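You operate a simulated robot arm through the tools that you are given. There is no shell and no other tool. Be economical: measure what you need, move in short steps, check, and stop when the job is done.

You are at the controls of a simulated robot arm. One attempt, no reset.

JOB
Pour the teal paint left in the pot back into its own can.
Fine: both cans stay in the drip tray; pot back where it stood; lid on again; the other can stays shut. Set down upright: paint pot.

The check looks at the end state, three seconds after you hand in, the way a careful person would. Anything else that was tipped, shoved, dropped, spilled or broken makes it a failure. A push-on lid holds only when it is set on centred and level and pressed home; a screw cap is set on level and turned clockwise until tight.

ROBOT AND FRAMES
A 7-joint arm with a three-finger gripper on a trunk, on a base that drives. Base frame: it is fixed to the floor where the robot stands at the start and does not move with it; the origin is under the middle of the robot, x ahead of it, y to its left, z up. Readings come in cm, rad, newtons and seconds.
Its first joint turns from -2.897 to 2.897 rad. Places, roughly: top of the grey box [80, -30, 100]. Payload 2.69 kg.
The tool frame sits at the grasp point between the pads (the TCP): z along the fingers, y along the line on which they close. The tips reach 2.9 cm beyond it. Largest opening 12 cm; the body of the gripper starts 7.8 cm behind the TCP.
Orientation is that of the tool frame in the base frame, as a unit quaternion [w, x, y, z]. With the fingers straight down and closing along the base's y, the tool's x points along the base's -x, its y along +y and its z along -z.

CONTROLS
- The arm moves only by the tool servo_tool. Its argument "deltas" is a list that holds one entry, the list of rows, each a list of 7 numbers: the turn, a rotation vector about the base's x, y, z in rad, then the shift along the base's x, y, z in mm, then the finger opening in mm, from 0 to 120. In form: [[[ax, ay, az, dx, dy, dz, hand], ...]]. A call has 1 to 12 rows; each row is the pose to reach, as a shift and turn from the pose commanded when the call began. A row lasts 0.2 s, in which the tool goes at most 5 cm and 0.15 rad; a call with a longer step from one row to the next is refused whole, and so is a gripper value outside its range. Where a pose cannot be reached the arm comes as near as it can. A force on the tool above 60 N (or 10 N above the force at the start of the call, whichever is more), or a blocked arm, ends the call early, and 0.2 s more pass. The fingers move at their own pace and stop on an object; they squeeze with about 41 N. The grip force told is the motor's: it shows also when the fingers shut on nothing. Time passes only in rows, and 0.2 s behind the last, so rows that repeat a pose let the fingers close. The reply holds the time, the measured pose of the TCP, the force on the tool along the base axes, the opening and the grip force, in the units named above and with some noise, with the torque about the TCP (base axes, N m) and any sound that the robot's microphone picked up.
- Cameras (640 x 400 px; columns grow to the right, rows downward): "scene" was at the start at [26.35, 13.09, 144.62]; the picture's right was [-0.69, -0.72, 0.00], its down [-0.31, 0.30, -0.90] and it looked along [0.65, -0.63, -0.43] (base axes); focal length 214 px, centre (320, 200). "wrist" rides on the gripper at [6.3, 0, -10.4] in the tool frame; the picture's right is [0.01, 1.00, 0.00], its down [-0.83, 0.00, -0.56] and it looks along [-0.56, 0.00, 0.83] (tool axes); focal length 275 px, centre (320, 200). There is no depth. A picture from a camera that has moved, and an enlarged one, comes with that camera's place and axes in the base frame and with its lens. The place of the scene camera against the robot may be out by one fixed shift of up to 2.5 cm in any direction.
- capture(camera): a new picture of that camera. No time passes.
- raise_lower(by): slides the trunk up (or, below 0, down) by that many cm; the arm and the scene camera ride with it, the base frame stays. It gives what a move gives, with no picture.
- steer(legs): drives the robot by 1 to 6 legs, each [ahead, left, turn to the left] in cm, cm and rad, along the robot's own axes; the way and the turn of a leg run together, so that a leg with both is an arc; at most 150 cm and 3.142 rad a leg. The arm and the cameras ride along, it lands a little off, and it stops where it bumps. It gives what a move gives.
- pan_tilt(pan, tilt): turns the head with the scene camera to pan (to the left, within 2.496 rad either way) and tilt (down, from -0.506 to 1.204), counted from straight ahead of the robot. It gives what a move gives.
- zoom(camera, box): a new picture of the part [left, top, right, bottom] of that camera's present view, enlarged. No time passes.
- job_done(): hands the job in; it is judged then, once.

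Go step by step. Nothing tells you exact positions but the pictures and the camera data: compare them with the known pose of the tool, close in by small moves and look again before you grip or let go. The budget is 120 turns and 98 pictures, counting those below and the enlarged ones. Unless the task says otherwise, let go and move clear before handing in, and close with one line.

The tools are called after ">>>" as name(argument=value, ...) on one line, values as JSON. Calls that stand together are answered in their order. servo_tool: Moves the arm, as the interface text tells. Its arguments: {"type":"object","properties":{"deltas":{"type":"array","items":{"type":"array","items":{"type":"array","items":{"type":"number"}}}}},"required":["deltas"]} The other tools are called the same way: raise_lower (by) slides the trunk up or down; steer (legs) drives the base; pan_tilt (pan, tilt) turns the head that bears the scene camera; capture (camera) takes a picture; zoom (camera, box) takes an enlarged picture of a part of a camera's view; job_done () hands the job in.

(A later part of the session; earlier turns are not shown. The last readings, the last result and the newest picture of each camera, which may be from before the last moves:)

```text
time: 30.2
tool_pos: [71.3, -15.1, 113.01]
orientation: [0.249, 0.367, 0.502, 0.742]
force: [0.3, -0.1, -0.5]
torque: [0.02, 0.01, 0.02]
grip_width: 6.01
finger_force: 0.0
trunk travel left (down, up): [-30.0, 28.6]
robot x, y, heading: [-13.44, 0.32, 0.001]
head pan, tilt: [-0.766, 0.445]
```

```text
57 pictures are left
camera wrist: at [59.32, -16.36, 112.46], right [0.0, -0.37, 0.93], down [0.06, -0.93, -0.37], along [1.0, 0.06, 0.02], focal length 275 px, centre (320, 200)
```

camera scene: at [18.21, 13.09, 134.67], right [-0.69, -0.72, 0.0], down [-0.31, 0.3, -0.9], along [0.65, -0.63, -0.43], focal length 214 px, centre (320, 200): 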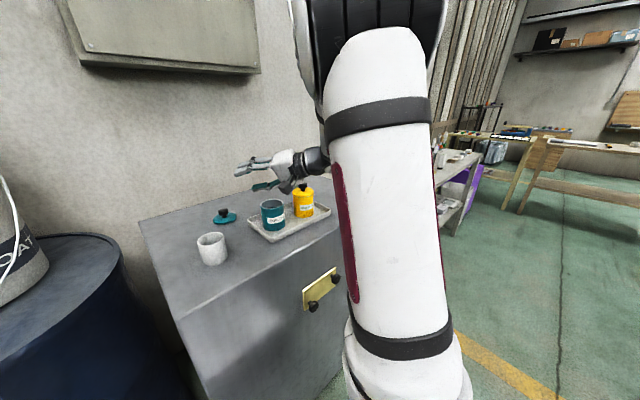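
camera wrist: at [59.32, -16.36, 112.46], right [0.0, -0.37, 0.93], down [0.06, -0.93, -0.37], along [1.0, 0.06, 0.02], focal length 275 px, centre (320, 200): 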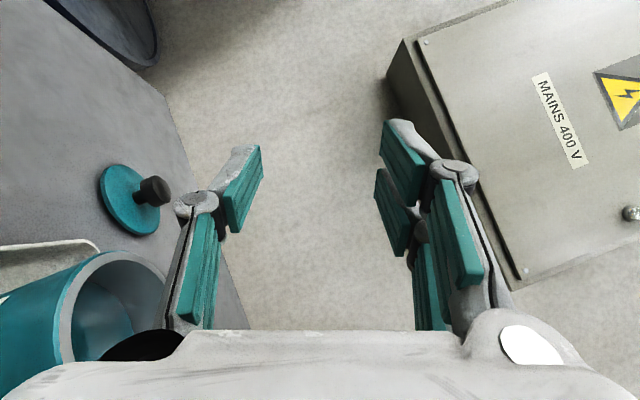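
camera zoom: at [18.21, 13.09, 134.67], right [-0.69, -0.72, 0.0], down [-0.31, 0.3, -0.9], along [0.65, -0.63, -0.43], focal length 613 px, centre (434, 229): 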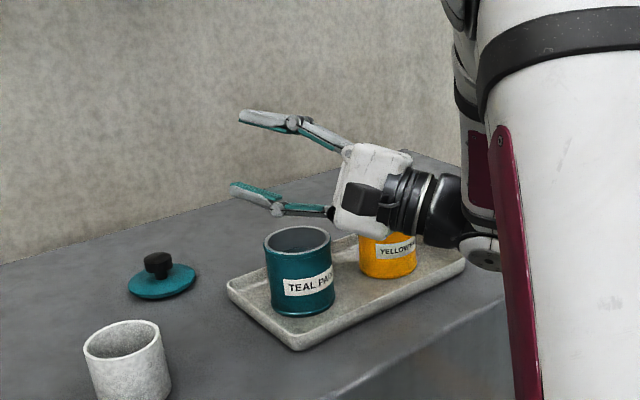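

The rehearsal reaches 112° clear of both cans. I unwind and go back to the pot.

>>> servo_tool(deltas=[[[-0.15, 0, 0, 0, 6, 0, 70], [-0.3, 0, 0, 0, 12, 0, 80], [-0.45, 0, 0, 0, 18, 0, 80], [-0.6, 0, 0, 0, 24, 0, 80], [-0.75, 0, 0, 0, 24, 0, 80], [-0.9, 0, 0, 0, 24, 0, 80], [-1.05, 0, 0, 0, 24, 0, 80], [-1.2, 0, 0, 0, 24, 0, 80], [-1.35, 0, 0, 0, 24, 0, 80], [-1.5, 0, 0, 0, 24, 0, 80], [-1.65, 0, 0, 0, 24, 0, 80]]])

>>> servo_tool(deltas=[[[-0.15, 0, 0, 0, 0, 0, 80], [-0.3, 0, 0, 0, 0, 0, 80], [-0.3, 0, 0, -20, 35, 0, 100], [-0.3, 0, 0, -40, 75, -10, 120], [-0.3, 0, 0, -65, 110, -20, 120], [-0.3, 0, 0, -85, 145, -50, 120], [-0.3, 0, 0, -85, 145, -80, 120], [-0.3, 0, 0, -85, 145, -80, 120]]])

>>> capture(camera="wrist")

```text
time: 32.6
tool_pos: [71.61, -12.66, 112.86]
orientation: [0.439, 0.066, 0.886, 0.132]
force: [0.0, 0.6, 0.2]
torque: [0.02, 0.03, 0.0]
grip_width: 7.99
finger_force: 0.1
trunk travel left (down, up): [-30.0, 28.6]
robot x, y, heading: [-12.82, -0.18, 0.0]
head pan, tilt: [-0.766, 0.445]
```

```text
refused: row 6 steps farther than a row can; nothing moved
```

```text
56 pictures are left
camera wrist: at [59.38, -13.16, 114.18], right [0.0, 0.96, 0.29], down [0.06, -0.29, 0.96], along [1.0, 0.02, -0.06], focal length 275 px, centre (320, 200)
```

wrist: 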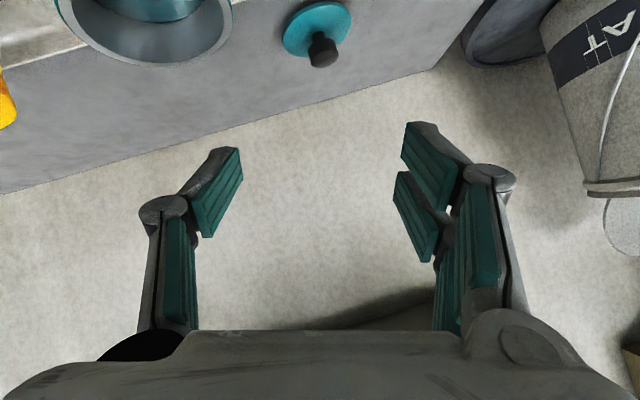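

>>> servo_tool(deltas=[[[-0.15, 0, 0, 0, 0, 0, 80], [-0.3, 0, 0, 0, 0, 0, 80], [-0.3, 0, 0, -20, 35, 0, 100], [-0.3, 0, 0, -40, 75, -10, 120], [-0.3, 0, 0, -65, 110, -20, 120], [-0.3, 0, 0, -85, 145, -35, 120], [-0.3, 0, 0, -85, 145, -80, 120], [-0.3, 0, 0, -85, 145, -80, 120]]])

>>> capture(camera="wrist")

```text
time: 34.4
tool_pos: [62.74, 1.7, 105.34]
orientation: [0.443, 0.001, 0.896, -0.001]
force: [-0.5, 0.6, -0.6]
torque: [0.01, -0.03, 0.04]
grip_width: 12.02
finger_force: 0.1
trunk travel left (down, up): [-30.0, 28.6]
robot x, y, heading: [-13.28, 0.06, 0.001]
head pan, tilt: [-0.766, 0.445]
```

```text
55 pictures are left
camera wrist: at [50.63, 1.74, 106.52], right [0.0, 1.0, 0.0], down [0.06, 0.0, 1.0], along [1.0, 0.0, -0.06], focal length 275 px, centre (320, 200)
```

wrist: 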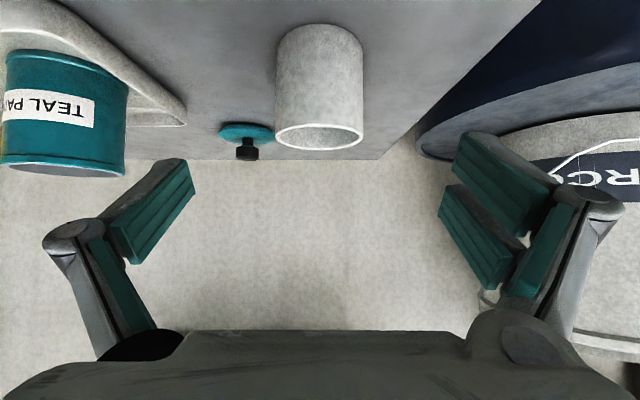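

>>> servo_tool(deltas=[[[0, 0, 0, 20, 0, -20, 120], [0, 0, 0, 42, 0, -42, 120], [0, 0, 0, 63, 0, -63, 120], [0, 0, 0, 63, 0, -63, 120], [0, 0, 0, 63, 0, -63, 75], [0, 0, 0, 63, 0, -63, 50], [0, 0, 0, 63, 0, -63, 40], [0, 0, 0, 63, 0, -63, 40]]])

>>> capture(camera="wrist")

```text
time: 36.2
tool_pos: [69.26, 1.61, 98.79]
orientation: [0.444, 0.001, 0.896, 0.0]
force: [-0.6, -0.6, 1.2]
torque: [0.03, -0.04, -0.01]
grip_width: 5.8
finger_force: 41.0
trunk travel left (down, up): [-30.0, 28.6]
robot x, y, heading: [-13.1, -0.14, -0.001]
head pan, tilt: [-0.766, 0.445]
```

```text
54 pictures are left
camera wrist: at [57.16, 1.56, 100.02], right [0.0, 1.0, 0.0], down [0.06, 0.0, 1.0], along [1.0, 0.0, -0.06], focal length 275 px, centre (320, 200)
```

wrist: 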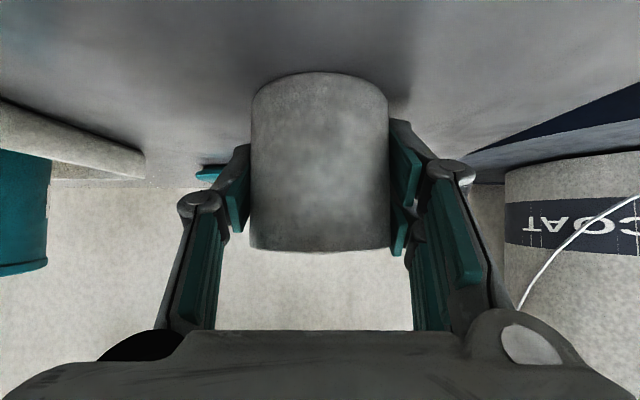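

Pot gripped (5.8 cm). I lift it straight up, then carry it level toward the can.

>>> servo_tool(deltas=[[[0, 0, 0, 0, 0, 5, 40], [0, 0, 0, 0, 0, 25, 40], [0, 0, 0, 0, 0, 55, 40], [0, 0, 0, 0, 0, 90, 40], [0, 0, 0, 0, 0, 120, 40], [0, 0, 0, 0, 0, 135, 40], [0, 0, 0, 0, 0, 135, 40]]])

>>> capture(camera="wrist")

>>> zoom(camera="scene", box=[160, 140, 320, 280])

```text
time: 37.8
tool_pos: [69.45, 1.26, 111.47]
orientation: [0.437, 0.006, 0.9, 0.008]
force: [0.3, 0.4, -1.6]
torque: [0.04, 0.02, 0.0]
grip_width: 5.77
finger_force: 41.5
out of reach, approached as far as the arm can: row 4
trunk travel left (down, up): [-30.0, 28.6]
robot x, y, heading: [-13.02, 0.28, 0.003]
head pan, tilt: [-0.766, 0.445]
```

```text
53 pictures are left
camera wrist: at [57.26, 1.3, 112.92], right [0.0, 1.0, 0.01], down [0.08, -0.01, 1.0], along [1.0, 0.0, -0.08], focal length 275 px, centre (320, 200)
```

wrist: 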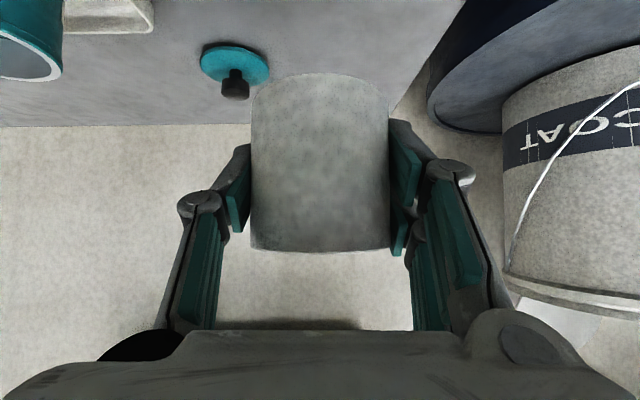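

```text
2.86 times, centred on (240, 210) of scene
camera zoom: at [19.51, 14.87, 134.56], right [-0.5, -0.86, 0.0], down [-0.38, 0.22, -0.9], along [0.78, -0.45, -0.44], focal length 613 px, centre (549, 171)
```

zoom: 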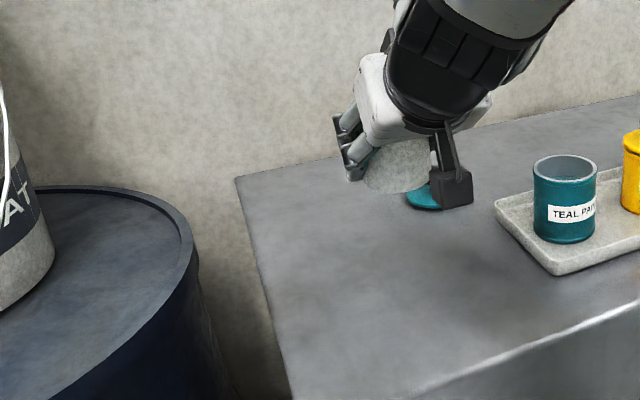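

The scene camera's view swung, so something touched the head or trunk. I'll look before moving on.

>>> capture(camera="scene")

>>> servo_tool(deltas=[[[0, 0, 0, 0, 0, 0, 40]]])

>>> capture(camera="scene")

```text
51 pictures are left
camera scene: at [19.51, 14.87, 134.56], right [-0.5, -0.86, 0.0], down [-0.38, 0.22, -0.9], along [0.78, -0.45, -0.44], focal length 214 px, centre (320, 200)
```

scene: 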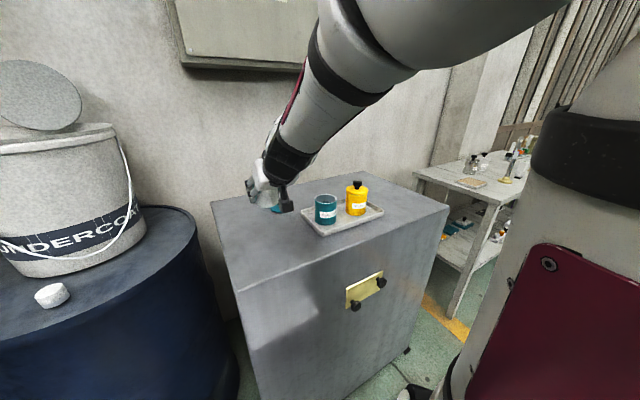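

```text
time: 38.2
tool_pos: [69.38, 1.39, 111.41]
orientation: [0.436, 0.005, 0.9, 0.008]
force: [0.2, 0.7, -0.8]
torque: [0.02, -0.03, -0.02]
grip_width: 5.77
finger_force: 41.2
trunk travel left (down, up): [-30.0, 28.6]
robot x, y, heading: [-13.35, -0.13, -0.0]
head pan, tilt: [-0.766, 0.445]
```

```text
50 pictures are left
camera scene: at [19.52, 14.85, 134.56], right [-0.5, -0.86, 0.0], down [-0.38, 0.22, -0.9], along [0.78, -0.45, -0.44], focal length 214 px, centre (320, 200)
```

scene: 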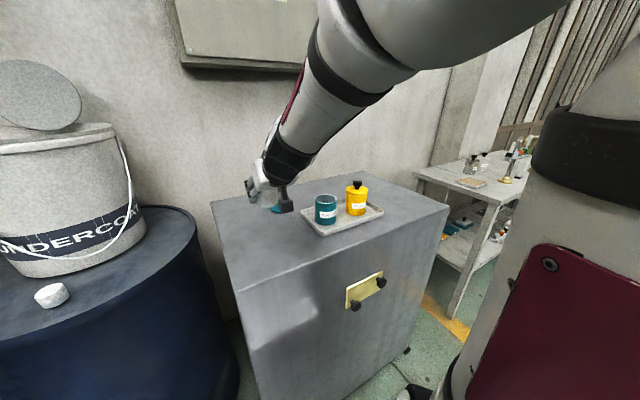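

The raised elbow is leaning on the head. I'll carry the pot sideways in small steps, which takes the elbow away from it.

>>> servo_tool(deltas=[[[0, 0, 0, 2, -15, 0, 40], [0, 0, 0, 4, -30, 0, 40], [0, 0, 0, 7, -45, 0, 40], [0, 0, 0, 10, -60, 0, 40], [0, 0, 0, 10, -60, 0, 40]]])

>>> capture(camera="scene")

>>> capture(camera="wrist")

```text
time: 39.4
tool_pos: [70.29, -4.22, 112.29]
orientation: [0.444, 0.001, 0.896, -0.001]
force: [-0.1, 0.1, -1.4]
torque: [0.0, -0.01, 0.02]
grip_width: 5.8
finger_force: 41.0
trunk travel left (down, up): [-30.0, 28.6]
robot x, y, heading: [-13.19, -0.0, 0.0]
head pan, tilt: [-0.766, 0.445]
```

```text
49 pictures are left
camera scene: at [18.21, 13.09, 134.67], right [-0.69, -0.72, 0.0], down [-0.31, 0.3, -0.9], along [0.65, -0.63, -0.43], focal length 214 px, centre (320, 200)
```

scene: 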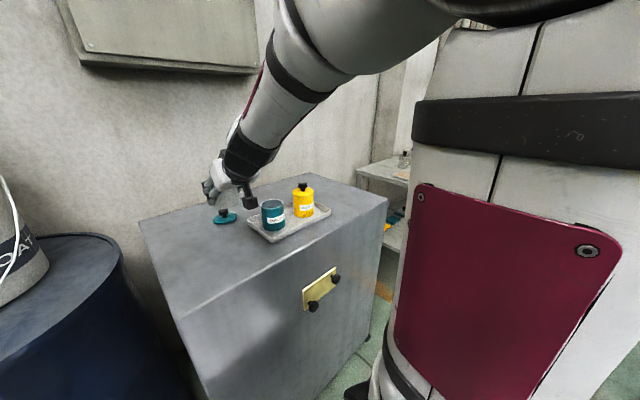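

```text
48 pictures are left
camera wrist: at [58.17, -4.3, 113.5], right [0.0, 1.0, 0.0], down [0.06, 0.0, 1.0], along [1.0, 0.0, -0.06], focal length 275 px, centre (320, 200)
```

wrist: 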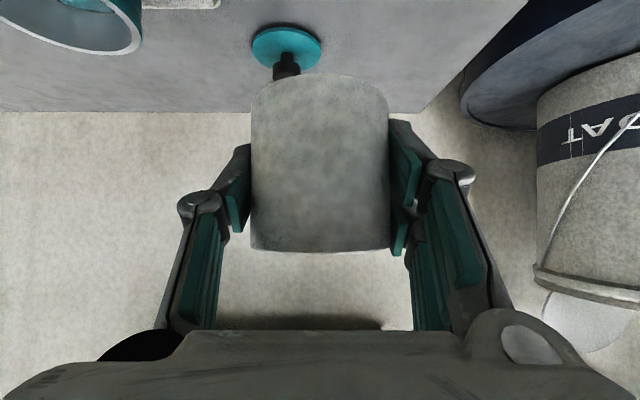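

Head and tool are back to normal. I carry on to the spot beside the can.

>>> servo_tool(deltas=[[[0, 0, 0, 3, -20, 0, 40], [0, 0, 0, 6, -42, 0, 40], [0, 0, 0, 9, -64, 0, 40], [0, 0, 0, 12, -84, 0, 40], [0.15, 0, 0, 12, -84, 0, 40], [0.3, 0, 0, 12, -84, 0, 40], [0.45, 0, 0, 12, -84, 0, 40], [0.45, 0, 0, 12, -84, 0, 40]]])

>>> capture(camera="scene")

>>> capture(camera="wrist")

```text
time: 41.2
tool_pos: [71.52, -12.5, 112.11]
orientation: [0.433, 0.1, 0.873, 0.199]
force: [0.3, -0.3, -0.3]
torque: [0.01, 0.02, 0.01]
grip_width: 5.8
finger_force: 40.7
trunk travel left (down, up): [-30.0, 28.6]
robot x, y, heading: [-13.28, -0.15, 0.004]
head pan, tilt: [-0.766, 0.445]
```

```text
47 pictures are left
camera scene: at [18.21, 13.09, 134.67], right [-0.69, -0.72, 0.0], down [-0.31, 0.3, -0.9], along [0.65, -0.63, -0.43], focal length 214 px, centre (320, 200)
```

scene: 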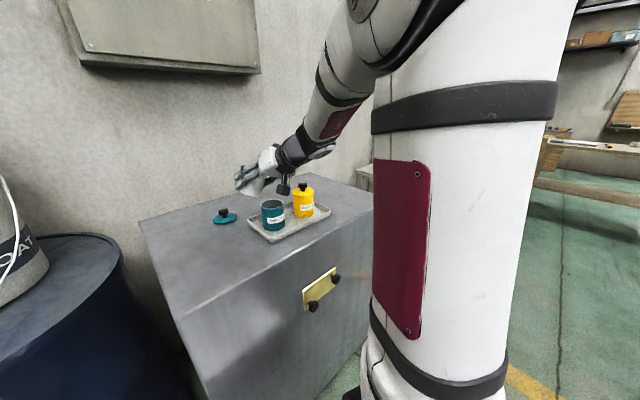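

```text
46 pictures are left
camera wrist: at [59.42, -13.23, 113.25], right [0.0, 0.9, 0.43], down [0.06, -0.43, 0.9], along [1.0, 0.03, -0.06], focal length 275 px, centre (320, 200)
```

wrist: 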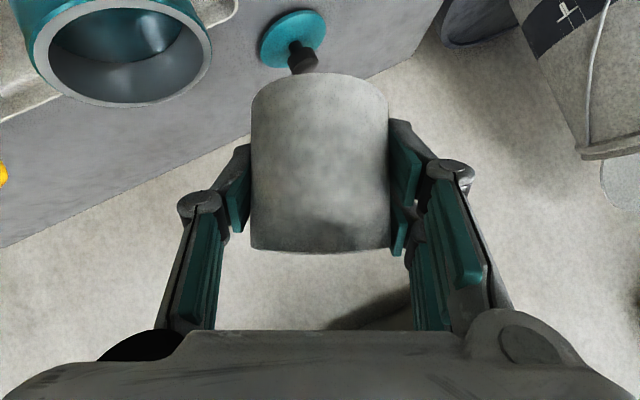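

Position over the can checks out (mouth at about (71.3, -18.0)). I tilt to 43° with the lip coming down over the mouth.

>>> servo_tool(deltas=[[[0.08, 0, 0, 0, -2, -15, 40], [0.15, 0, 0, 0, -4, -30, 40], [0.23, 0, 0, 0, -4, -42, 40], [0.3, 0, 0, 0, -4, -48, 40], [0.3, 0, 0, 0, -4, -48, 40]]])

>>> capture(camera="wrist")

>>> zoom(camera="scene", box=[220, 150, 340, 250])

```text
time: 42.4
tool_pos: [71.53, -13.05, 107.73]
orientation: [0.416, 0.163, 0.833, 0.328]
force: [1.9, -3.9, 23.2]
torque: [-0.51, -0.45, -0.03]
grip_width: 5.82
finger_force: 41.5
trunk travel left (down, up): [-30.0, 28.6]
robot x, y, heading: [-13.51, 0.15, -0.007]
head pan, tilt: [-0.766, 0.445]
```

```text
45 pictures are left
camera wrist: at [59.4, -14.0, 108.54], right [-0.01, 0.73, 0.68], down [0.06, -0.68, 0.73], along [1.0, 0.04, -0.04], focal length 275 px, centre (320, 200)
```

wrist: 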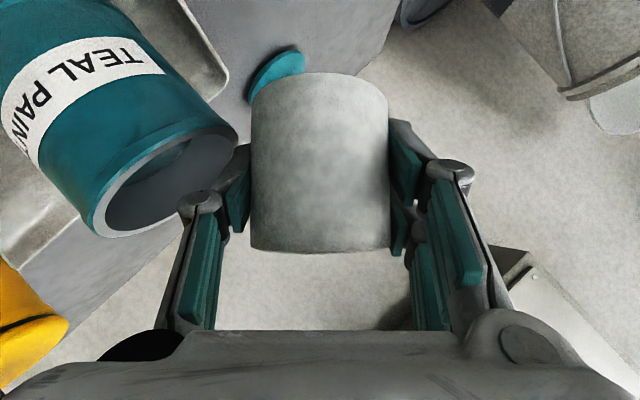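

```text
4.00 times, centred on (280, 200) of scene
camera zoom: at [18.13, 13.08, 134.71], right [-0.69, -0.72, 0.0], down [-0.31, 0.3, -0.9], along [0.65, -0.63, -0.43], focal length 858 px, centre (480, 200)
```

zoom: 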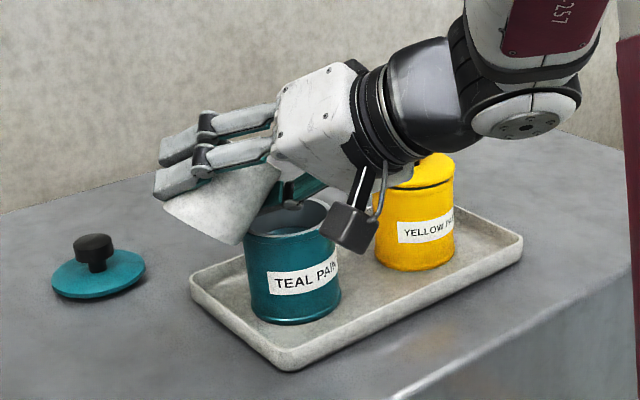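

The hand touched the can rim (23 N up). I lift 2 cm at once and check that the can hasn't moved.

>>> servo_tool(deltas=[[[0, 0, 0, 0, 0, 10, 40], [0, 0, 0, 0, 0, 22, 40], [0, 0, 0, 0, 0, 22, 40]]])

>>> capture(camera="wrist")

>>> zoom(camera="scene", box=[220, 150, 340, 250])

```text
time: 43.2
tool_pos: [71.7, -12.98, 109.53]
orientation: [0.412, 0.163, 0.834, 0.328]
force: [1.3, -0.6, -0.6]
torque: [-0.05, 0.03, 0.0]
grip_width: 5.8
finger_force: 41.3
trunk travel left (down, up): [-30.0, 28.6]
robot x, y, heading: [-13.43, 0.53, 0.001]
head pan, tilt: [-0.766, 0.445]
```

```text
43 pictures are left
camera wrist: at [59.45, -13.95, 110.46], right [0.0, 0.73, 0.68], down [0.06, -0.68, 0.73], along [1.0, 0.04, -0.05], focal length 275 px, centre (320, 200)
```

wrist: 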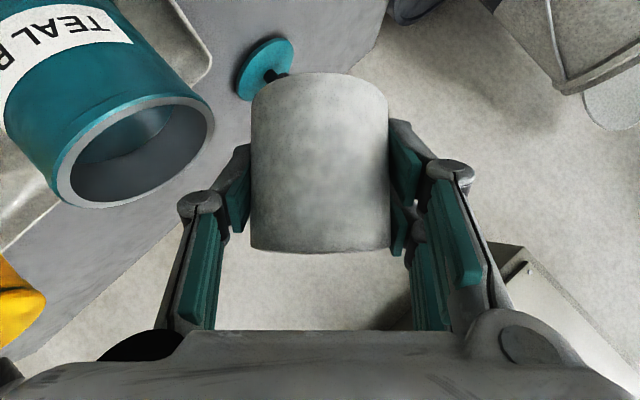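

```text
4.00 times, centred on (280, 200) of scene
camera zoom: at [18.22, 13.09, 134.67], right [-0.69, -0.72, 0.0], down [-0.31, 0.3, -0.9], along [0.65, -0.63, -0.43], focal length 858 px, centre (480, 200)
```

zoom: 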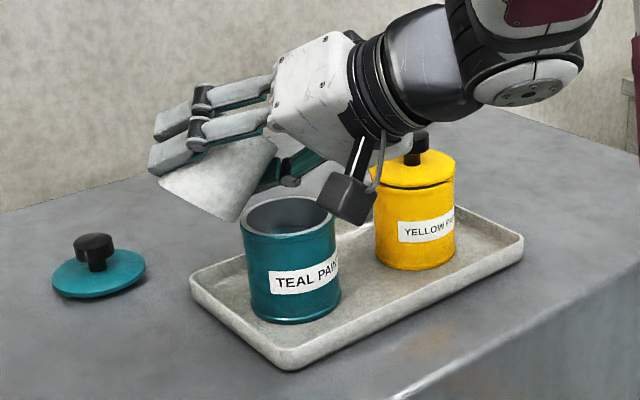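

The can stands where it was. With more clearance, I pour slowly from 43° to 77°, keeping the lip over the mouth.

>>> servo_tool(deltas=[[[0.05, 0, 0, 0, 0, 0, 40], [0.1, 0, 0, 0, -1, 0, 40], [0.15, 0, 0, 0, -1, 0, 40], [0.2, 0, 0, 0, -1.5, 1, 40], [0.25, 0, 0, 0, -2, 2.5, 40], [0.3, 0, 0, 0, -2.5, 4, 40], [0.35, 0, 0, 0, -3.5, 5.5, 40], [0.4, 0, 0, 0, -4, 7, 40], [0.45, 0, 0, 0, -5, 9, 40], [0.45, 0, 0, 0, -5, 9, 40]]])

>>> zoom(camera="scene", box=[220, 150, 340, 250])

```text
time: 45.4
tool_pos: [71.53, -13.54, 110.53]
orientation: [0.366, 0.251, 0.74, 0.505]
force: [0.3, 0.5, -0.3]
torque: [-0.03, 0.02, 0.01]
grip_width: 5.79
finger_force: 41.3
trunk travel left (down, up): [-30.0, 28.6]
robot x, y, heading: [-13.64, 0.21, 0.001]
head pan, tilt: [-0.766, 0.445]
```

```text
4.00 times, centred on (280, 200) of scene
camera zoom: at [18.22, 13.09, 134.67], right [-0.69, -0.72, 0.0], down [-0.31, 0.3, -0.9], along [0.65, -0.63, -0.43], focal length 858 px, centre (480, 200)
```

zoom: 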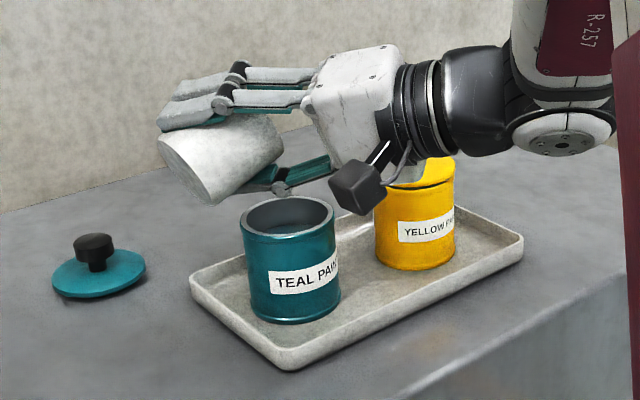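

>>> servo_tool(deltas=[[[0.05, 0, 0, 0, -1, 1, 40], [0.1, 0, 0, 0, -2, 3, 40], [0.15, 0, 0, 0, -3, 4, 40], [0.2, 0, 0, 0, -4, 5, 40], [0.25, 0, 0, 0, -5.5, 6.5, 40], [0.3, 0, 0, 0, -7, 8, 40], [0.35, 0, 0, 0, -8, 9, 40], [0.4, 0, 0, 0, -9.5, 10, 40], [0.45, 0, 0, 0, -11, 11, 40], [0.45, 0, 0, 0, -11, 11, 40], [0.45, 0, 0, 0, -11, 11, 40]]])

>>> zoom(camera="scene", box=[220, 150, 340, 250])

>>> capture(camera="wrist")

```text
time: 47.8
tool_pos: [71.53, -14.61, 111.53]
orientation: [0.3, 0.326, 0.608, 0.658]
force: [-0.1, -0.2, -1.5]
torque: [0.01, 0.02, 0.01]
grip_width: 5.79
finger_force: 41.3
trunk travel left (down, up): [-30.0, 28.6]
robot x, y, heading: [-13.23, 0.09, -0.0]
head pan, tilt: [-0.766, 0.445]
```

```text
4.00 times, centred on (280, 200) of scene
camera zoom: at [18.22, 13.09, 134.67], right [-0.69, -0.72, 0.0], down [-0.31, 0.3, -0.9], along [0.65, -0.63, -0.43], focal length 858 px, centre (480, 200)
```

zoom: 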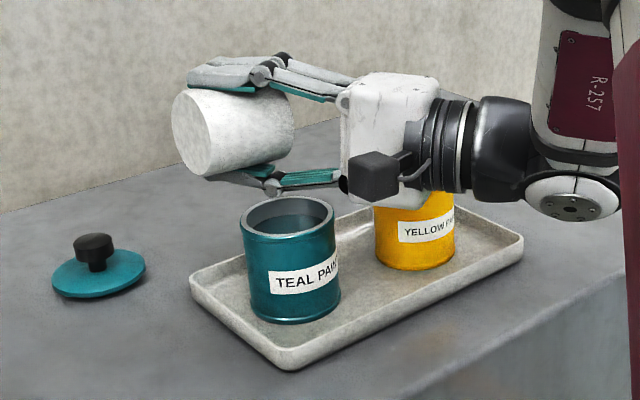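

```text
39 pictures are left
camera wrist: at [59.33, -15.93, 111.41], right [0.0, -0.08, 1.0], down [0.06, -1.0, -0.08], along [1.0, 0.06, 0.01], focal length 275 px, centre (320, 200)
```

wrist: 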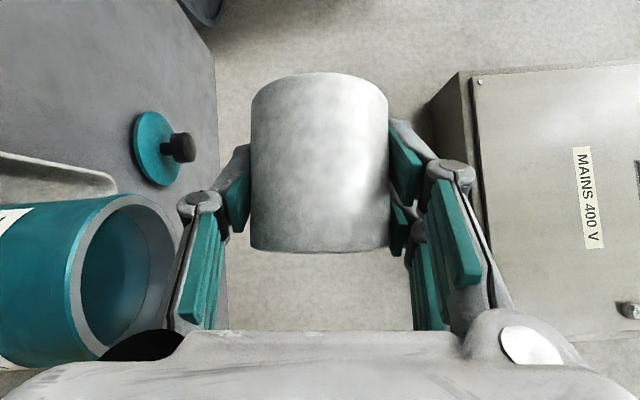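

Tilt is about 95° and the paint has gone into the can with nothing outside. I go on to about 115° and hold so it drains.

>>> servo_tool(deltas=[[[0.07, 0, 0, 0, -2, 1, 40], [0.14, 0, 0, 0, -4, 2, 40], [0.21, 0, 0, 0, -6, 3, 40], [0.28, 0, 0, 0, -8, 4, 40], [0.35, 0, 0, 0, -10, 4, 40], [0.35, 0, 0, 0, -10, 4, 40], [0.35, 0, 0, 0, -10, 4, 40], [0.35, 0, 0, 0, -10, 4, 40], [0.35, 0, 0, 0, -10, 4, 40], [0.35, 0, 0, 0, -10, 4, 40], [0.35, 0, 0, 0, -10, 4, 40], [0.35, 0, 0, 0, -10, 4, 40]]])

>>> zoom(camera="scene", box=[220, 150, 340, 250])

```text
time: 50.4
tool_pos: [71.49, -15.59, 112.07]
orientation: [0.239, 0.374, 0.485, 0.754]
force: [0.4, 0.4, -1.1]
torque: [-0.03, 0.01, 0.01]
grip_width: 5.79
finger_force: 41.2
trunk travel left (down, up): [-30.0, 28.6]
robot x, y, heading: [-13.42, -0.09, 0.0]
head pan, tilt: [-0.766, 0.445]
```

```text
4.00 times, centred on (280, 200) of scene
camera zoom: at [18.22, 13.09, 134.67], right [-0.69, -0.72, 0.0], down [-0.31, 0.3, -0.9], along [0.65, -0.63, -0.43], focal length 858 px, centre (480, 200)
```

zoom: 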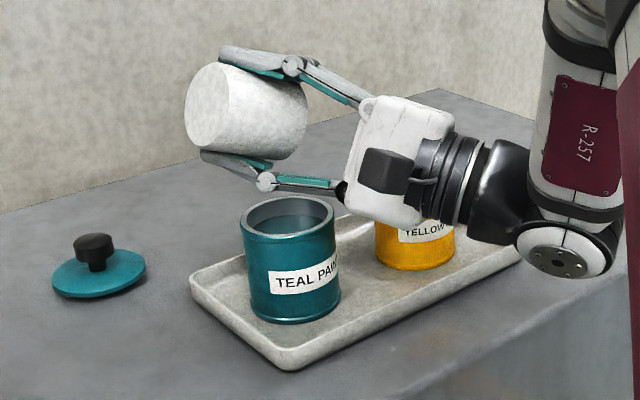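

Nothing has dripped outside. I hold a moment more and unwind over the can.

>>> servo_tool(deltas=[[[0, 0, 0, 0, 0, 0, 40], [0, 0, 0, 0, 0, 0, 40], [0, 0, 0, 0, 0, 0, 40], [0, 0, 0, 0, 0, 0, 40], [-0.15, 0, 0, 0, 5, 0, 40], [-0.3, 0, 0, 0, 10, 0, 40], [-0.45, 0, 0, 0, 14, 0, 40], [-0.6, 0, 0, 0, 18, 0, 40], [-0.75, 0, 0, 0, 21, 0, 40], [-0.9, 0, 0, 0, 24, 0, 40], [-1.05, 0, 0, 0, 26, 0, 40], [-1.2, 0, 0, 0, 27, 0, 40]]])

>>> servo_tool(deltas=[[[-0.15, 0, 0, 0, 1, 2, 40], [-0.3, 0, 0, 0, 2, 4, 40], [-0.45, 0, 0, 0, 2, 6, 40], [-0.6, 0, 0, 0, 3, 6, 40], [-0.7, 0, 0, 0, 3, 6, 40], [-0.8, 0, 0, 0, 3, 6, 40], [-0.8, 0, 0, 0, 3, 6, 40]]])

>>> capture(camera="scene")

>>> capture(camera="wrist")

```text
time: 53.0
tool_pos: [71.61, -12.98, 112.03]
orientation: [0.408, 0.174, 0.826, 0.347]
force: [0.0, -0.7, 0.7]
torque: [0.02, -0.01, 0.02]
grip_width: 5.79
finger_force: 41.5
trunk travel left (down, up): [-30.0, 28.6]
robot x, y, heading: [-12.94, -0.08, 0.0]
head pan, tilt: [-0.766, 0.445]
```

```text
time: 54.6
tool_pos: [71.5, -12.79, 112.66]
orientation: [0.444, 0.001, 0.896, -0.001]
force: [-0.4, -0.3, -1.0]
torque: [0.0, 0.01, -0.01]
grip_width: 5.79
finger_force: 41.2
trunk travel left (down, up): [-30.0, 28.6]
robot x, y, heading: [-13.36, -0.12, 0.004]
head pan, tilt: [-0.766, 0.445]
```

```text
37 pictures are left
camera scene: at [18.22, 13.09, 134.67], right [-0.69, -0.72, 0.0], down [-0.31, 0.3, -0.9], along [0.65, -0.63, -0.43], focal length 214 px, centre (320, 200)
```

scene: 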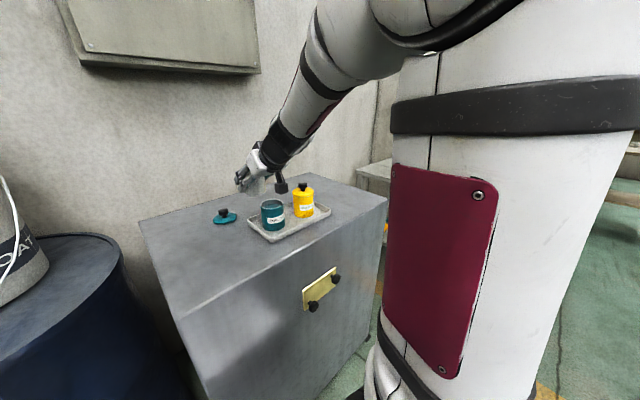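

```text
36 pictures are left
camera wrist: at [59.36, -12.76, 113.89], right [0.0, 1.0, -0.01], down [0.06, 0.01, 1.0], along [1.0, 0.0, -0.06], focal length 275 px, centre (320, 200)
```

wrist: 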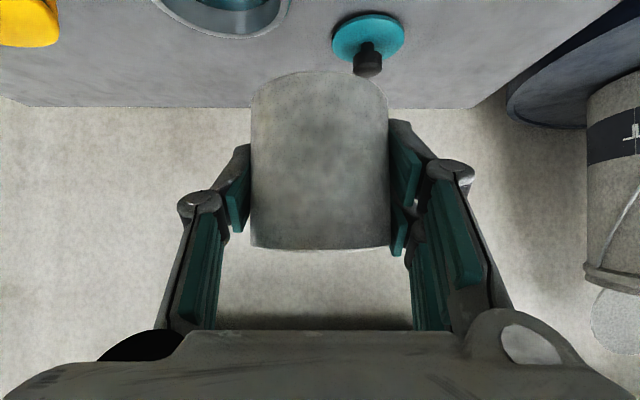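

Pot is upright again. I bring it back toward its place on a lower path so the elbow stays off the head.

>>> servo_tool(deltas=[[[0, 0, 0, -4, 25, -10, 40], [0, 0, 0, -8, 50, -30, 40], [0, 0, 0, -12, 75, -55, 40], [0, 0, 0, -16, 100, -75, 40], [0, 0, 0, -20, 125, -90, 40], [0, 0, 0, -22, 144, -97, 40], [0, 0, 0, -22, 144, -97, 40]]])

>>> capture(camera="scene")

>>> capture(camera="wrist")

```text
time: 56.2
tool_pos: [69.41, 0.4, 105.05]
orientation: [0.455, 0.0, 0.891, 0.002]
force: [0.5, 1.4, -0.6]
torque: [-0.08, 0.02, -0.07]
grip_width: 5.8
finger_force: 40.6
out of reach, approached as far as the arm can: row 5, 6
trunk travel left (down, up): [-30.0, 28.6]
robot x, y, heading: [-13.09, -0.1, 0.002]
head pan, tilt: [-0.766, 0.445]
```

```text
35 pictures are left
camera scene: at [18.2, 13.18, 134.67], right [-0.69, -0.72, 0.0], down [-0.31, 0.3, -0.9], along [0.65, -0.63, -0.43], focal length 214 px, centre (320, 200)
```

scene: 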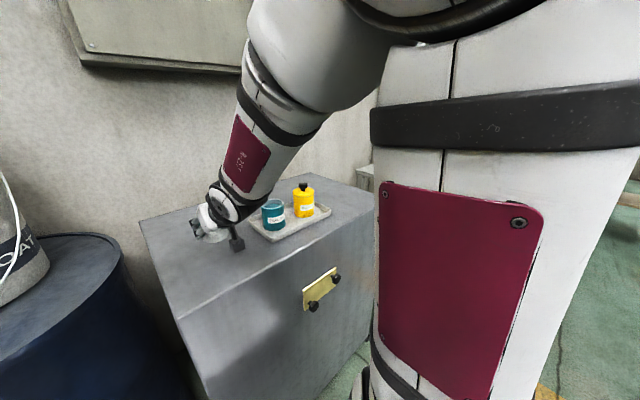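

```text
34 pictures are left
camera wrist: at [57.23, 0.34, 105.94], right [-0.01, 1.0, 0.0], down [0.04, 0.0, 1.0], along [1.0, 0.01, -0.04], focal length 275 px, centre (320, 200)
```

wrist: 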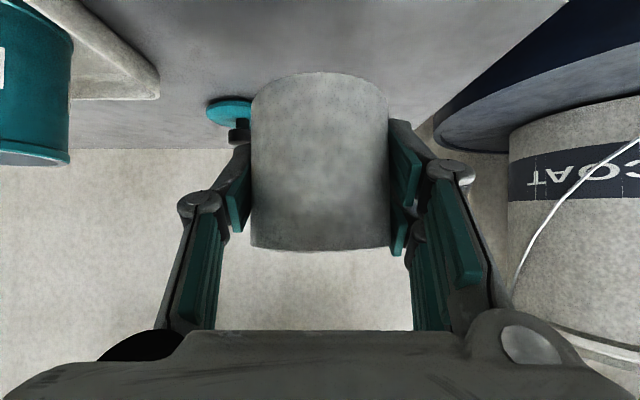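

The arm cannot quite get there in this elbow posture; I'll retract toward the robot as on the first approach, which worked, then come in diagonally.

>>> servo_tool(deltas=[[[0, 0, 0, -15, -10, 10, 40], [0, 0, 0, -35, -10, 25, 40], [0, 0, 0, -55, -5, 35, 40], [0, 0, 0, -65, 0, 35, 40], [0, 0, 0, -65, 0, 35, 40]]])

>>> capture(camera="scene")

```text
time: 57.4
tool_pos: [63.08, 1.61, 106.24]
orientation: [0.442, 0.003, 0.897, -0.001]
force: [-0.5, -0.3, -0.9]
torque: [-0.01, 0.03, -0.04]
grip_width: 5.78
finger_force: 41.0
trunk travel left (down, up): [-30.0, 28.6]
robot x, y, heading: [-13.11, 0.28, -0.0]
head pan, tilt: [-0.766, 0.445]
```

```text
33 pictures are left
camera scene: at [18.17, 13.04, 134.66], right [-0.7, -0.72, 0.0], down [-0.31, 0.3, -0.9], along [0.65, -0.63, -0.43], focal length 214 px, centre (320, 200)
```

scene: 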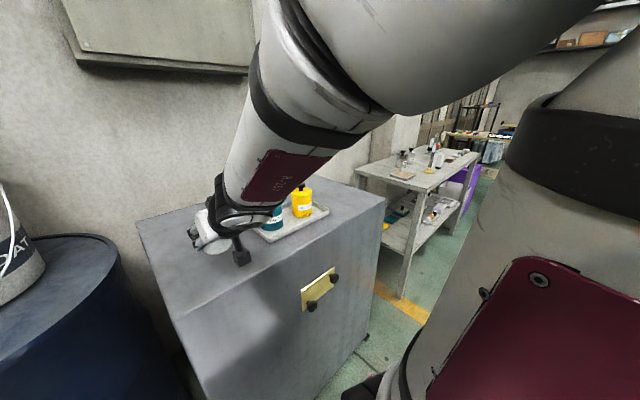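

>>> servo_tool(deltas=[[[0, 0, 0, 12, 0, -12, 40], [0, 0, 0, 25, 0, -25, 40], [0, 0, 0, 38, 0, -38, 40], [0, 0, 0, 50, 0, -48, 40], [0, 0, 0, 57, 0, -54, 40], [0, 0, 0, 64, 0, -60, 40], [0, 0, 0, 64, 0, -60, 40]]])

>>> capture(camera="scene")

>>> capture(camera="wrist")

```text
time: 59.0
tool_pos: [69.35, 1.72, 100.47]
orientation: [0.444, 0.004, 0.896, 0.002]
force: [0.6, 0.2, -0.4]
torque: [-0.01, -0.01, -0.01]
grip_width: 5.77
finger_force: 41.1
trunk travel left (down, up): [-30.0, 28.6]
robot x, y, heading: [-13.19, -0.22, -0.006]
head pan, tilt: [-0.766, 0.445]
```

```text
32 pictures are left
camera scene: at [18.15, 22.53, 130.39], right [0.42, -0.91, 0.0], down [-0.74, -0.34, -0.58], along [0.52, 0.24, -0.82], focal length 214 px, centre (320, 200)
```

scene: 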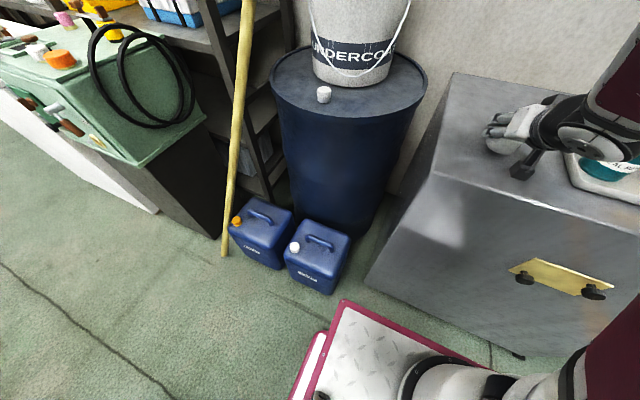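

```text
31 pictures are left
camera wrist: at [57.15, 1.72, 101.66], right [0.0, 1.0, 0.0], down [0.06, 0.0, 1.0], along [1.0, 0.0, -0.06], focal length 275 px, centre (320, 200)
```

wrist: 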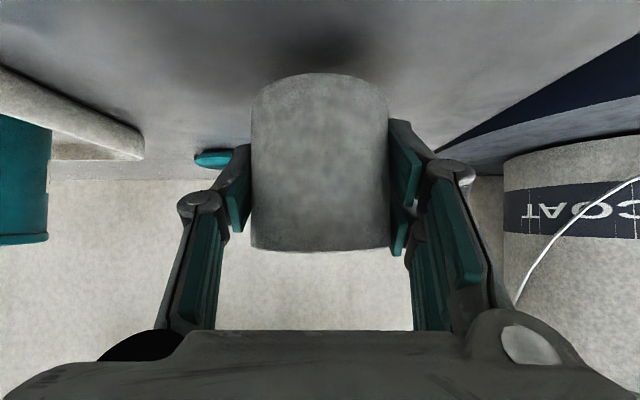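

The elbow has nudged the head aside, but the tool pose is right: 1.7 cm above where I gripped. I lower the pot gently to contact.

>>> servo_tool(deltas=[[[0, 0, 0, -1, 0, -5, 40], [0, 0, 0, -1, 0, -10, 40], [0, 0, 0, -1, 0, -14, 40], [0, 0, 0, -1, 0, -16, 40], [0, 0, 0, -1, 0, -16, 40]]])

>>> capture(camera="wrist")

```text
time: 60.2
tool_pos: [69.12, 1.51, 98.77]
orientation: [0.444, 0.003, 0.896, 0.001]
force: [-0.6, -0.6, 10.8]
torque: [0.27, 0.08, 0.04]
grip_width: 5.79
finger_force: 41.0
trunk travel left (down, up): [-30.0, 28.6]
robot x, y, heading: [-13.11, 0.18, -0.001]
head pan, tilt: [-0.766, 0.445]
```

```text
30 pictures are left
camera wrist: at [56.96, 1.49, 100.02], right [0.01, 1.0, 0.0], down [0.06, 0.0, 1.0], along [1.0, -0.01, -0.06], focal length 275 px, centre (320, 200)
```

wrist: 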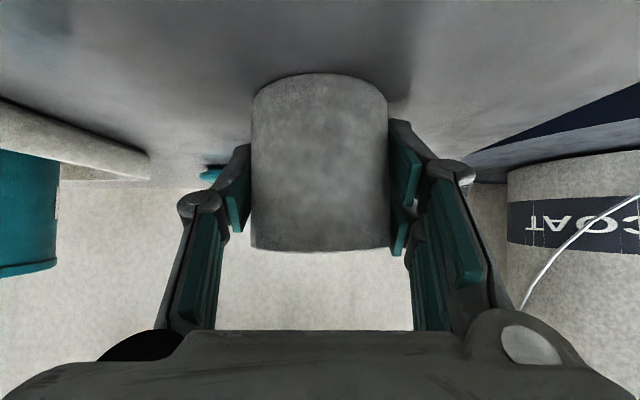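

Pot is seated in the same place. I open and back out along the tool axis.

>>> servo_tool(deltas=[[[0, 0, 0, 0, 0, 0, 65], [0, 0, 0, 0, 0, 0, 90], [0, 0, 0, 0, 0, 0, 120], [0, 0, 0, -8, 0, 6, 120], [0, 0, 0, -20, 0, 16, 120], [0, 0, 0, -35, 0, 28, 120], [0, 0, 0, -55, 0, 45, 120], [0, 0, 0, -70, 0, 65, 120], [0, 0, 0, -85, 0, 85, 120], [0, 0, 0, -85, 0, 85, 120]]])

>>> capture(camera="wrist")

>>> capture(camera="scene")

```text
time: 61.6
tool_pos: [65.34, -7.63, 100.67]
orientation: [0.437, 0.092, 0.893, -0.045]
force: [0.0, 0.6, 0.1]
torque: [-0.02, 0.02, -0.03]
grip_width: 11.99
finger_force: 0.1
trunk travel left (down, up): [-30.0, 28.6]
robot x, y, heading: [-13.25, -0.12, -0.001]
head pan, tilt: [-0.766, 0.445]
stopped in row 6: the arm was blocked; the commanded pose is now the measured one
```

```text
29 pictures are left
camera wrist: at [53.42, -5.27, 102.16], right [0.2, 0.98, 0.0], down [0.07, -0.01, 1.0], along [0.98, -0.2, -0.07], focal length 275 px, centre (320, 200)
```

wrist: 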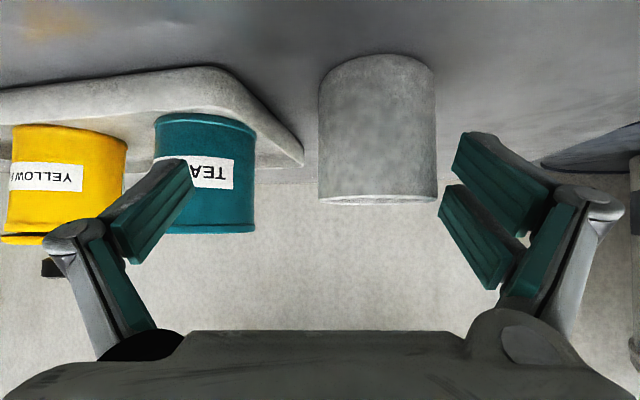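

```text
28 pictures are left
camera scene: at [20.28, 17.71, 133.39], right [-0.2, -0.98, 0.0], down [-0.54, 0.11, -0.83], along [0.82, -0.17, -0.55], focal length 214 px, centre (320, 200)
```

scene: 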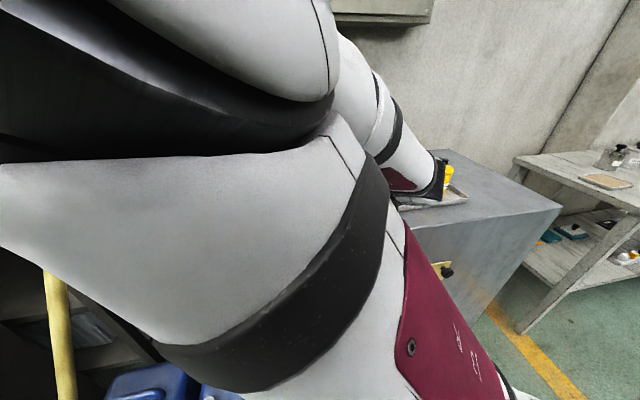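

The elbow slipped off the head and the hand swung, nudging the now-empty pot to about (67.6, -5.2); it is still upright. I first lift the hand straight up clear of everything.

>>> servo_tool(deltas=[[[0, 0, 0, 0, 0, 8, 120], [0, 0, 0, 0, 0, 18, 120], [0, 0, 0, 0, 0, 30, 120]]])

>>> capture(camera="wrist")

>>> capture(camera="scene")

```text
time: 62.5
tool_pos: [63.73, -14.53, 103.77]
orientation: [0.432, 0.159, 0.885, -0.075]
force: [-0.5, 1.2, 1.2]
torque: [-0.01, -0.03, -0.01]
grip_width: 12.01
finger_force: 0.1
trunk travel left (down, up): [-30.0, 28.6]
robot x, y, heading: [-13.5, -0.1, 0.002]
head pan, tilt: [-0.766, 0.445]
stopped in row 3: the arm was blocked; the commanded pose is now the measured one
```

```text
27 pictures are left
camera wrist: at [52.29, -10.36, 105.05], right [0.35, 0.94, 0.0], down [0.07, -0.03, 1.0], along [0.94, -0.34, -0.07], focal length 275 px, centre (320, 200)
```

wrist: 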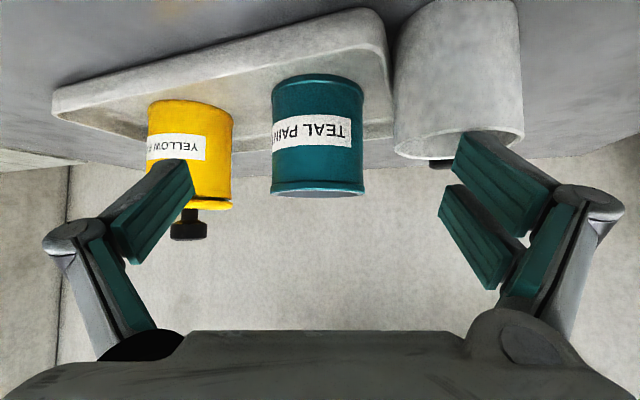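

```text
26 pictures are left
camera scene: at [20.03, 16.09, 134.18], right [-0.37, -0.93, 0.0], down [-0.44, 0.18, -0.88], along [0.82, -0.33, -0.48], focal length 214 px, centre (320, 200)
```

scene: 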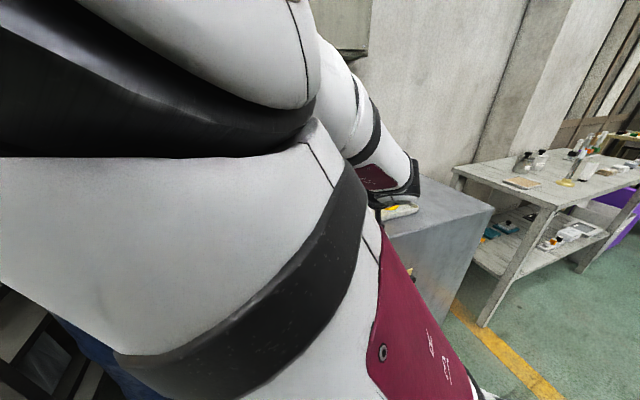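

The elbow is wedged against the head and pushes the hand sideways. I turn the head left and up out of the arm's way before any further arm motion.

>>> pan_tilt(pan=1.6, tilt=0.3)

>>> capture(camera="wrist")

>>> capture(camera="scene")

```text
time: 64.7
tool_pos: [63.77, -14.25, 103.65]
orientation: [0.432, 0.156, 0.885, -0.079]
force: [-0.8, 0.3, 0.6]
torque: [0.0, 0.0, 0.0]
grip_width: 12.0
finger_force: 0.0
trunk travel left (down, up): [-30.0, 28.6]
robot x, y, heading: [-13.02, 0.06, 0.0]
head pan, tilt: [1.6, 0.3]
```

```text
25 pictures are left
camera wrist: at [52.35, -10.18, 105.11], right [0.34, 0.94, -0.01], down [0.07, -0.02, 1.0], along [0.94, -0.34, -0.07], focal length 275 px, centre (320, 200)
```

wrist: 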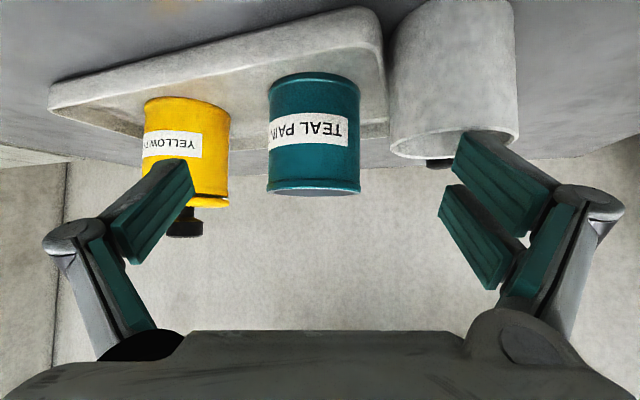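

```text
24 pictures are left
camera scene: at [20.05, 23.37, 135.67], right [0.42, -0.91, 0.0], down [-0.3, -0.14, -0.94], along [0.86, 0.39, -0.33], focal length 214 px, centre (320, 200)
```

scene: 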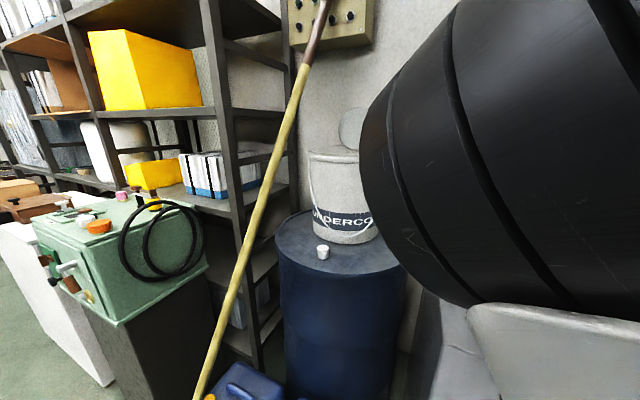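

>>> servo_tool(deltas=[[[0, 0, 0, 0, -2, 8, 120], [0, 0, 0, 0, -5, 18, 120], [0, 0, 0, 0, -8, 30, 120], [0, 0, 0, 0, -12, 45, 120]]])

>>> capture(camera="wrist")

>>> capture(camera="scene")

```text
time: 65.6
tool_pos: [61.21, -21.27, 106.63]
orientation: [0.422, 0.223, 0.873, -0.096]
force: [0.2, -0.7, 0.1]
torque: [0.02, -0.02, -0.04]
grip_width: 11.98
finger_force: 0.0
trunk travel left (down, up): [-30.0, 28.6]
robot x, y, heading: [-13.06, 0.33, -0.005]
head pan, tilt: [1.6, 0.3]
stopped in row 4: the arm was blocked; the commanded pose is now the measured one
```

```text
23 pictures are left
camera wrist: at [50.52, -15.68, 108.21], right [0.47, 0.88, 0.02], down [0.07, -0.06, 1.0], along [0.88, -0.46, -0.09], focal length 275 px, centre (320, 200)
```

wrist: 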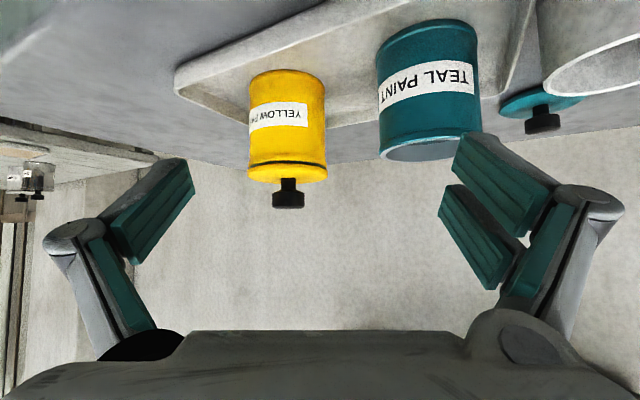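

```text
22 pictures are left
camera scene: at [20.65, 18.04, 138.04], right [-0.16, -0.99, 0.0], down [-0.08, 0.01, -1.0], along [0.98, -0.16, -0.08], focal length 214 px, centre (320, 200)
```

scene: 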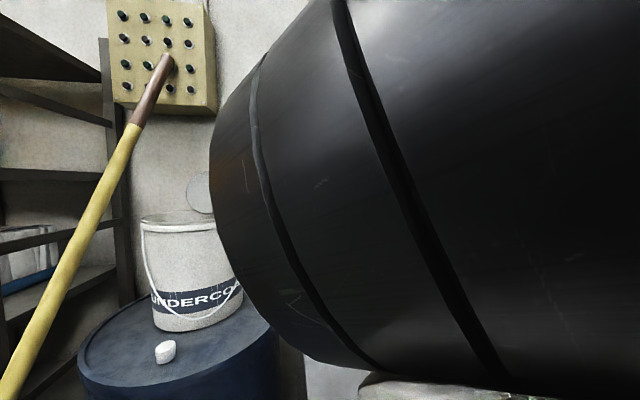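

Raising the trunk lifts the hand clear without moving the arm joints, so I use that.

>>> raise_lower(by=10)

>>> servo_tool(deltas=[[[0, 0, 0, 5, -20, 15, 120], [0, 0, 0, 10, -40, 30, 120], [0, 0, 0, 15, -60, 45, 120], [0, 0, 0, 20, -80, 60, 120]]])

>>> capture(camera="wrist")

>>> capture(camera="scene")

```text
time: 67.0
tool_pos: [61.4, -21.01, 116.67]
orientation: [0.424, 0.219, 0.874, -0.094]
force: [0.7, 0.8, 0.3]
torque: [0.0, 0.0, -0.02]
grip_width: 12.0
finger_force: 0.1
trunk travel left (down, up): [-40.0, 18.6]
robot x, y, heading: [-13.18, 0.08, 0.001]
head pan, tilt: [1.6, 0.3]
```

```text
time: 68.0
tool_pos: [63.44, -29.09, 122.61]
orientation: [0.424, 0.219, 0.874, -0.095]
force: [0.0, 0.0, -0.1]
torque: [0.0, 0.0, 0.0]
grip_width: 11.99
finger_force: 0.1
trunk travel left (down, up): [-40.0, 18.6]
robot x, y, heading: [-13.25, -0.28, 0.002]
head pan, tilt: [1.6, 0.3]
```

```text
21 pictures are left
camera wrist: at [52.7, -23.44, 124.17], right [0.46, 0.89, 0.02], down [0.07, -0.05, 1.0], along [0.89, -0.46, -0.08], focal length 275 px, centre (320, 200)
```

wrist: 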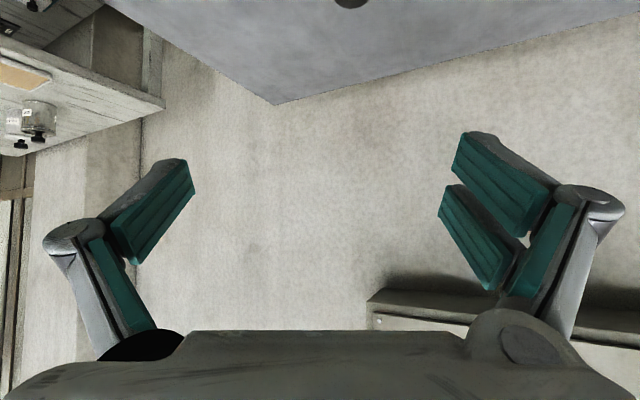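

```text
20 pictures are left
camera scene: at [6.23, 28.81, 145.96], right [1.0, 0.03, 0.0], down [0.01, -0.3, -0.96], along [-0.03, 0.95, -0.3], focal length 214 px, centre (320, 200)
```

scene: 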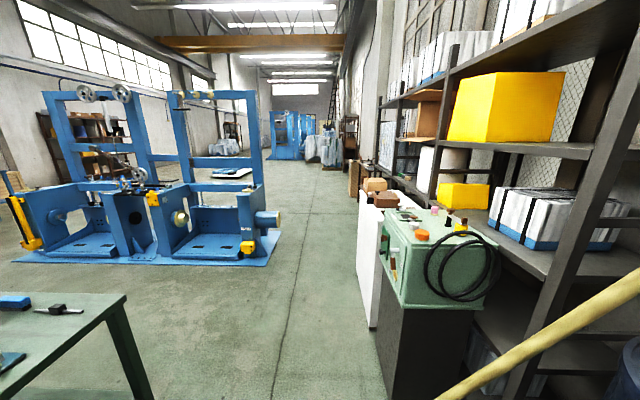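

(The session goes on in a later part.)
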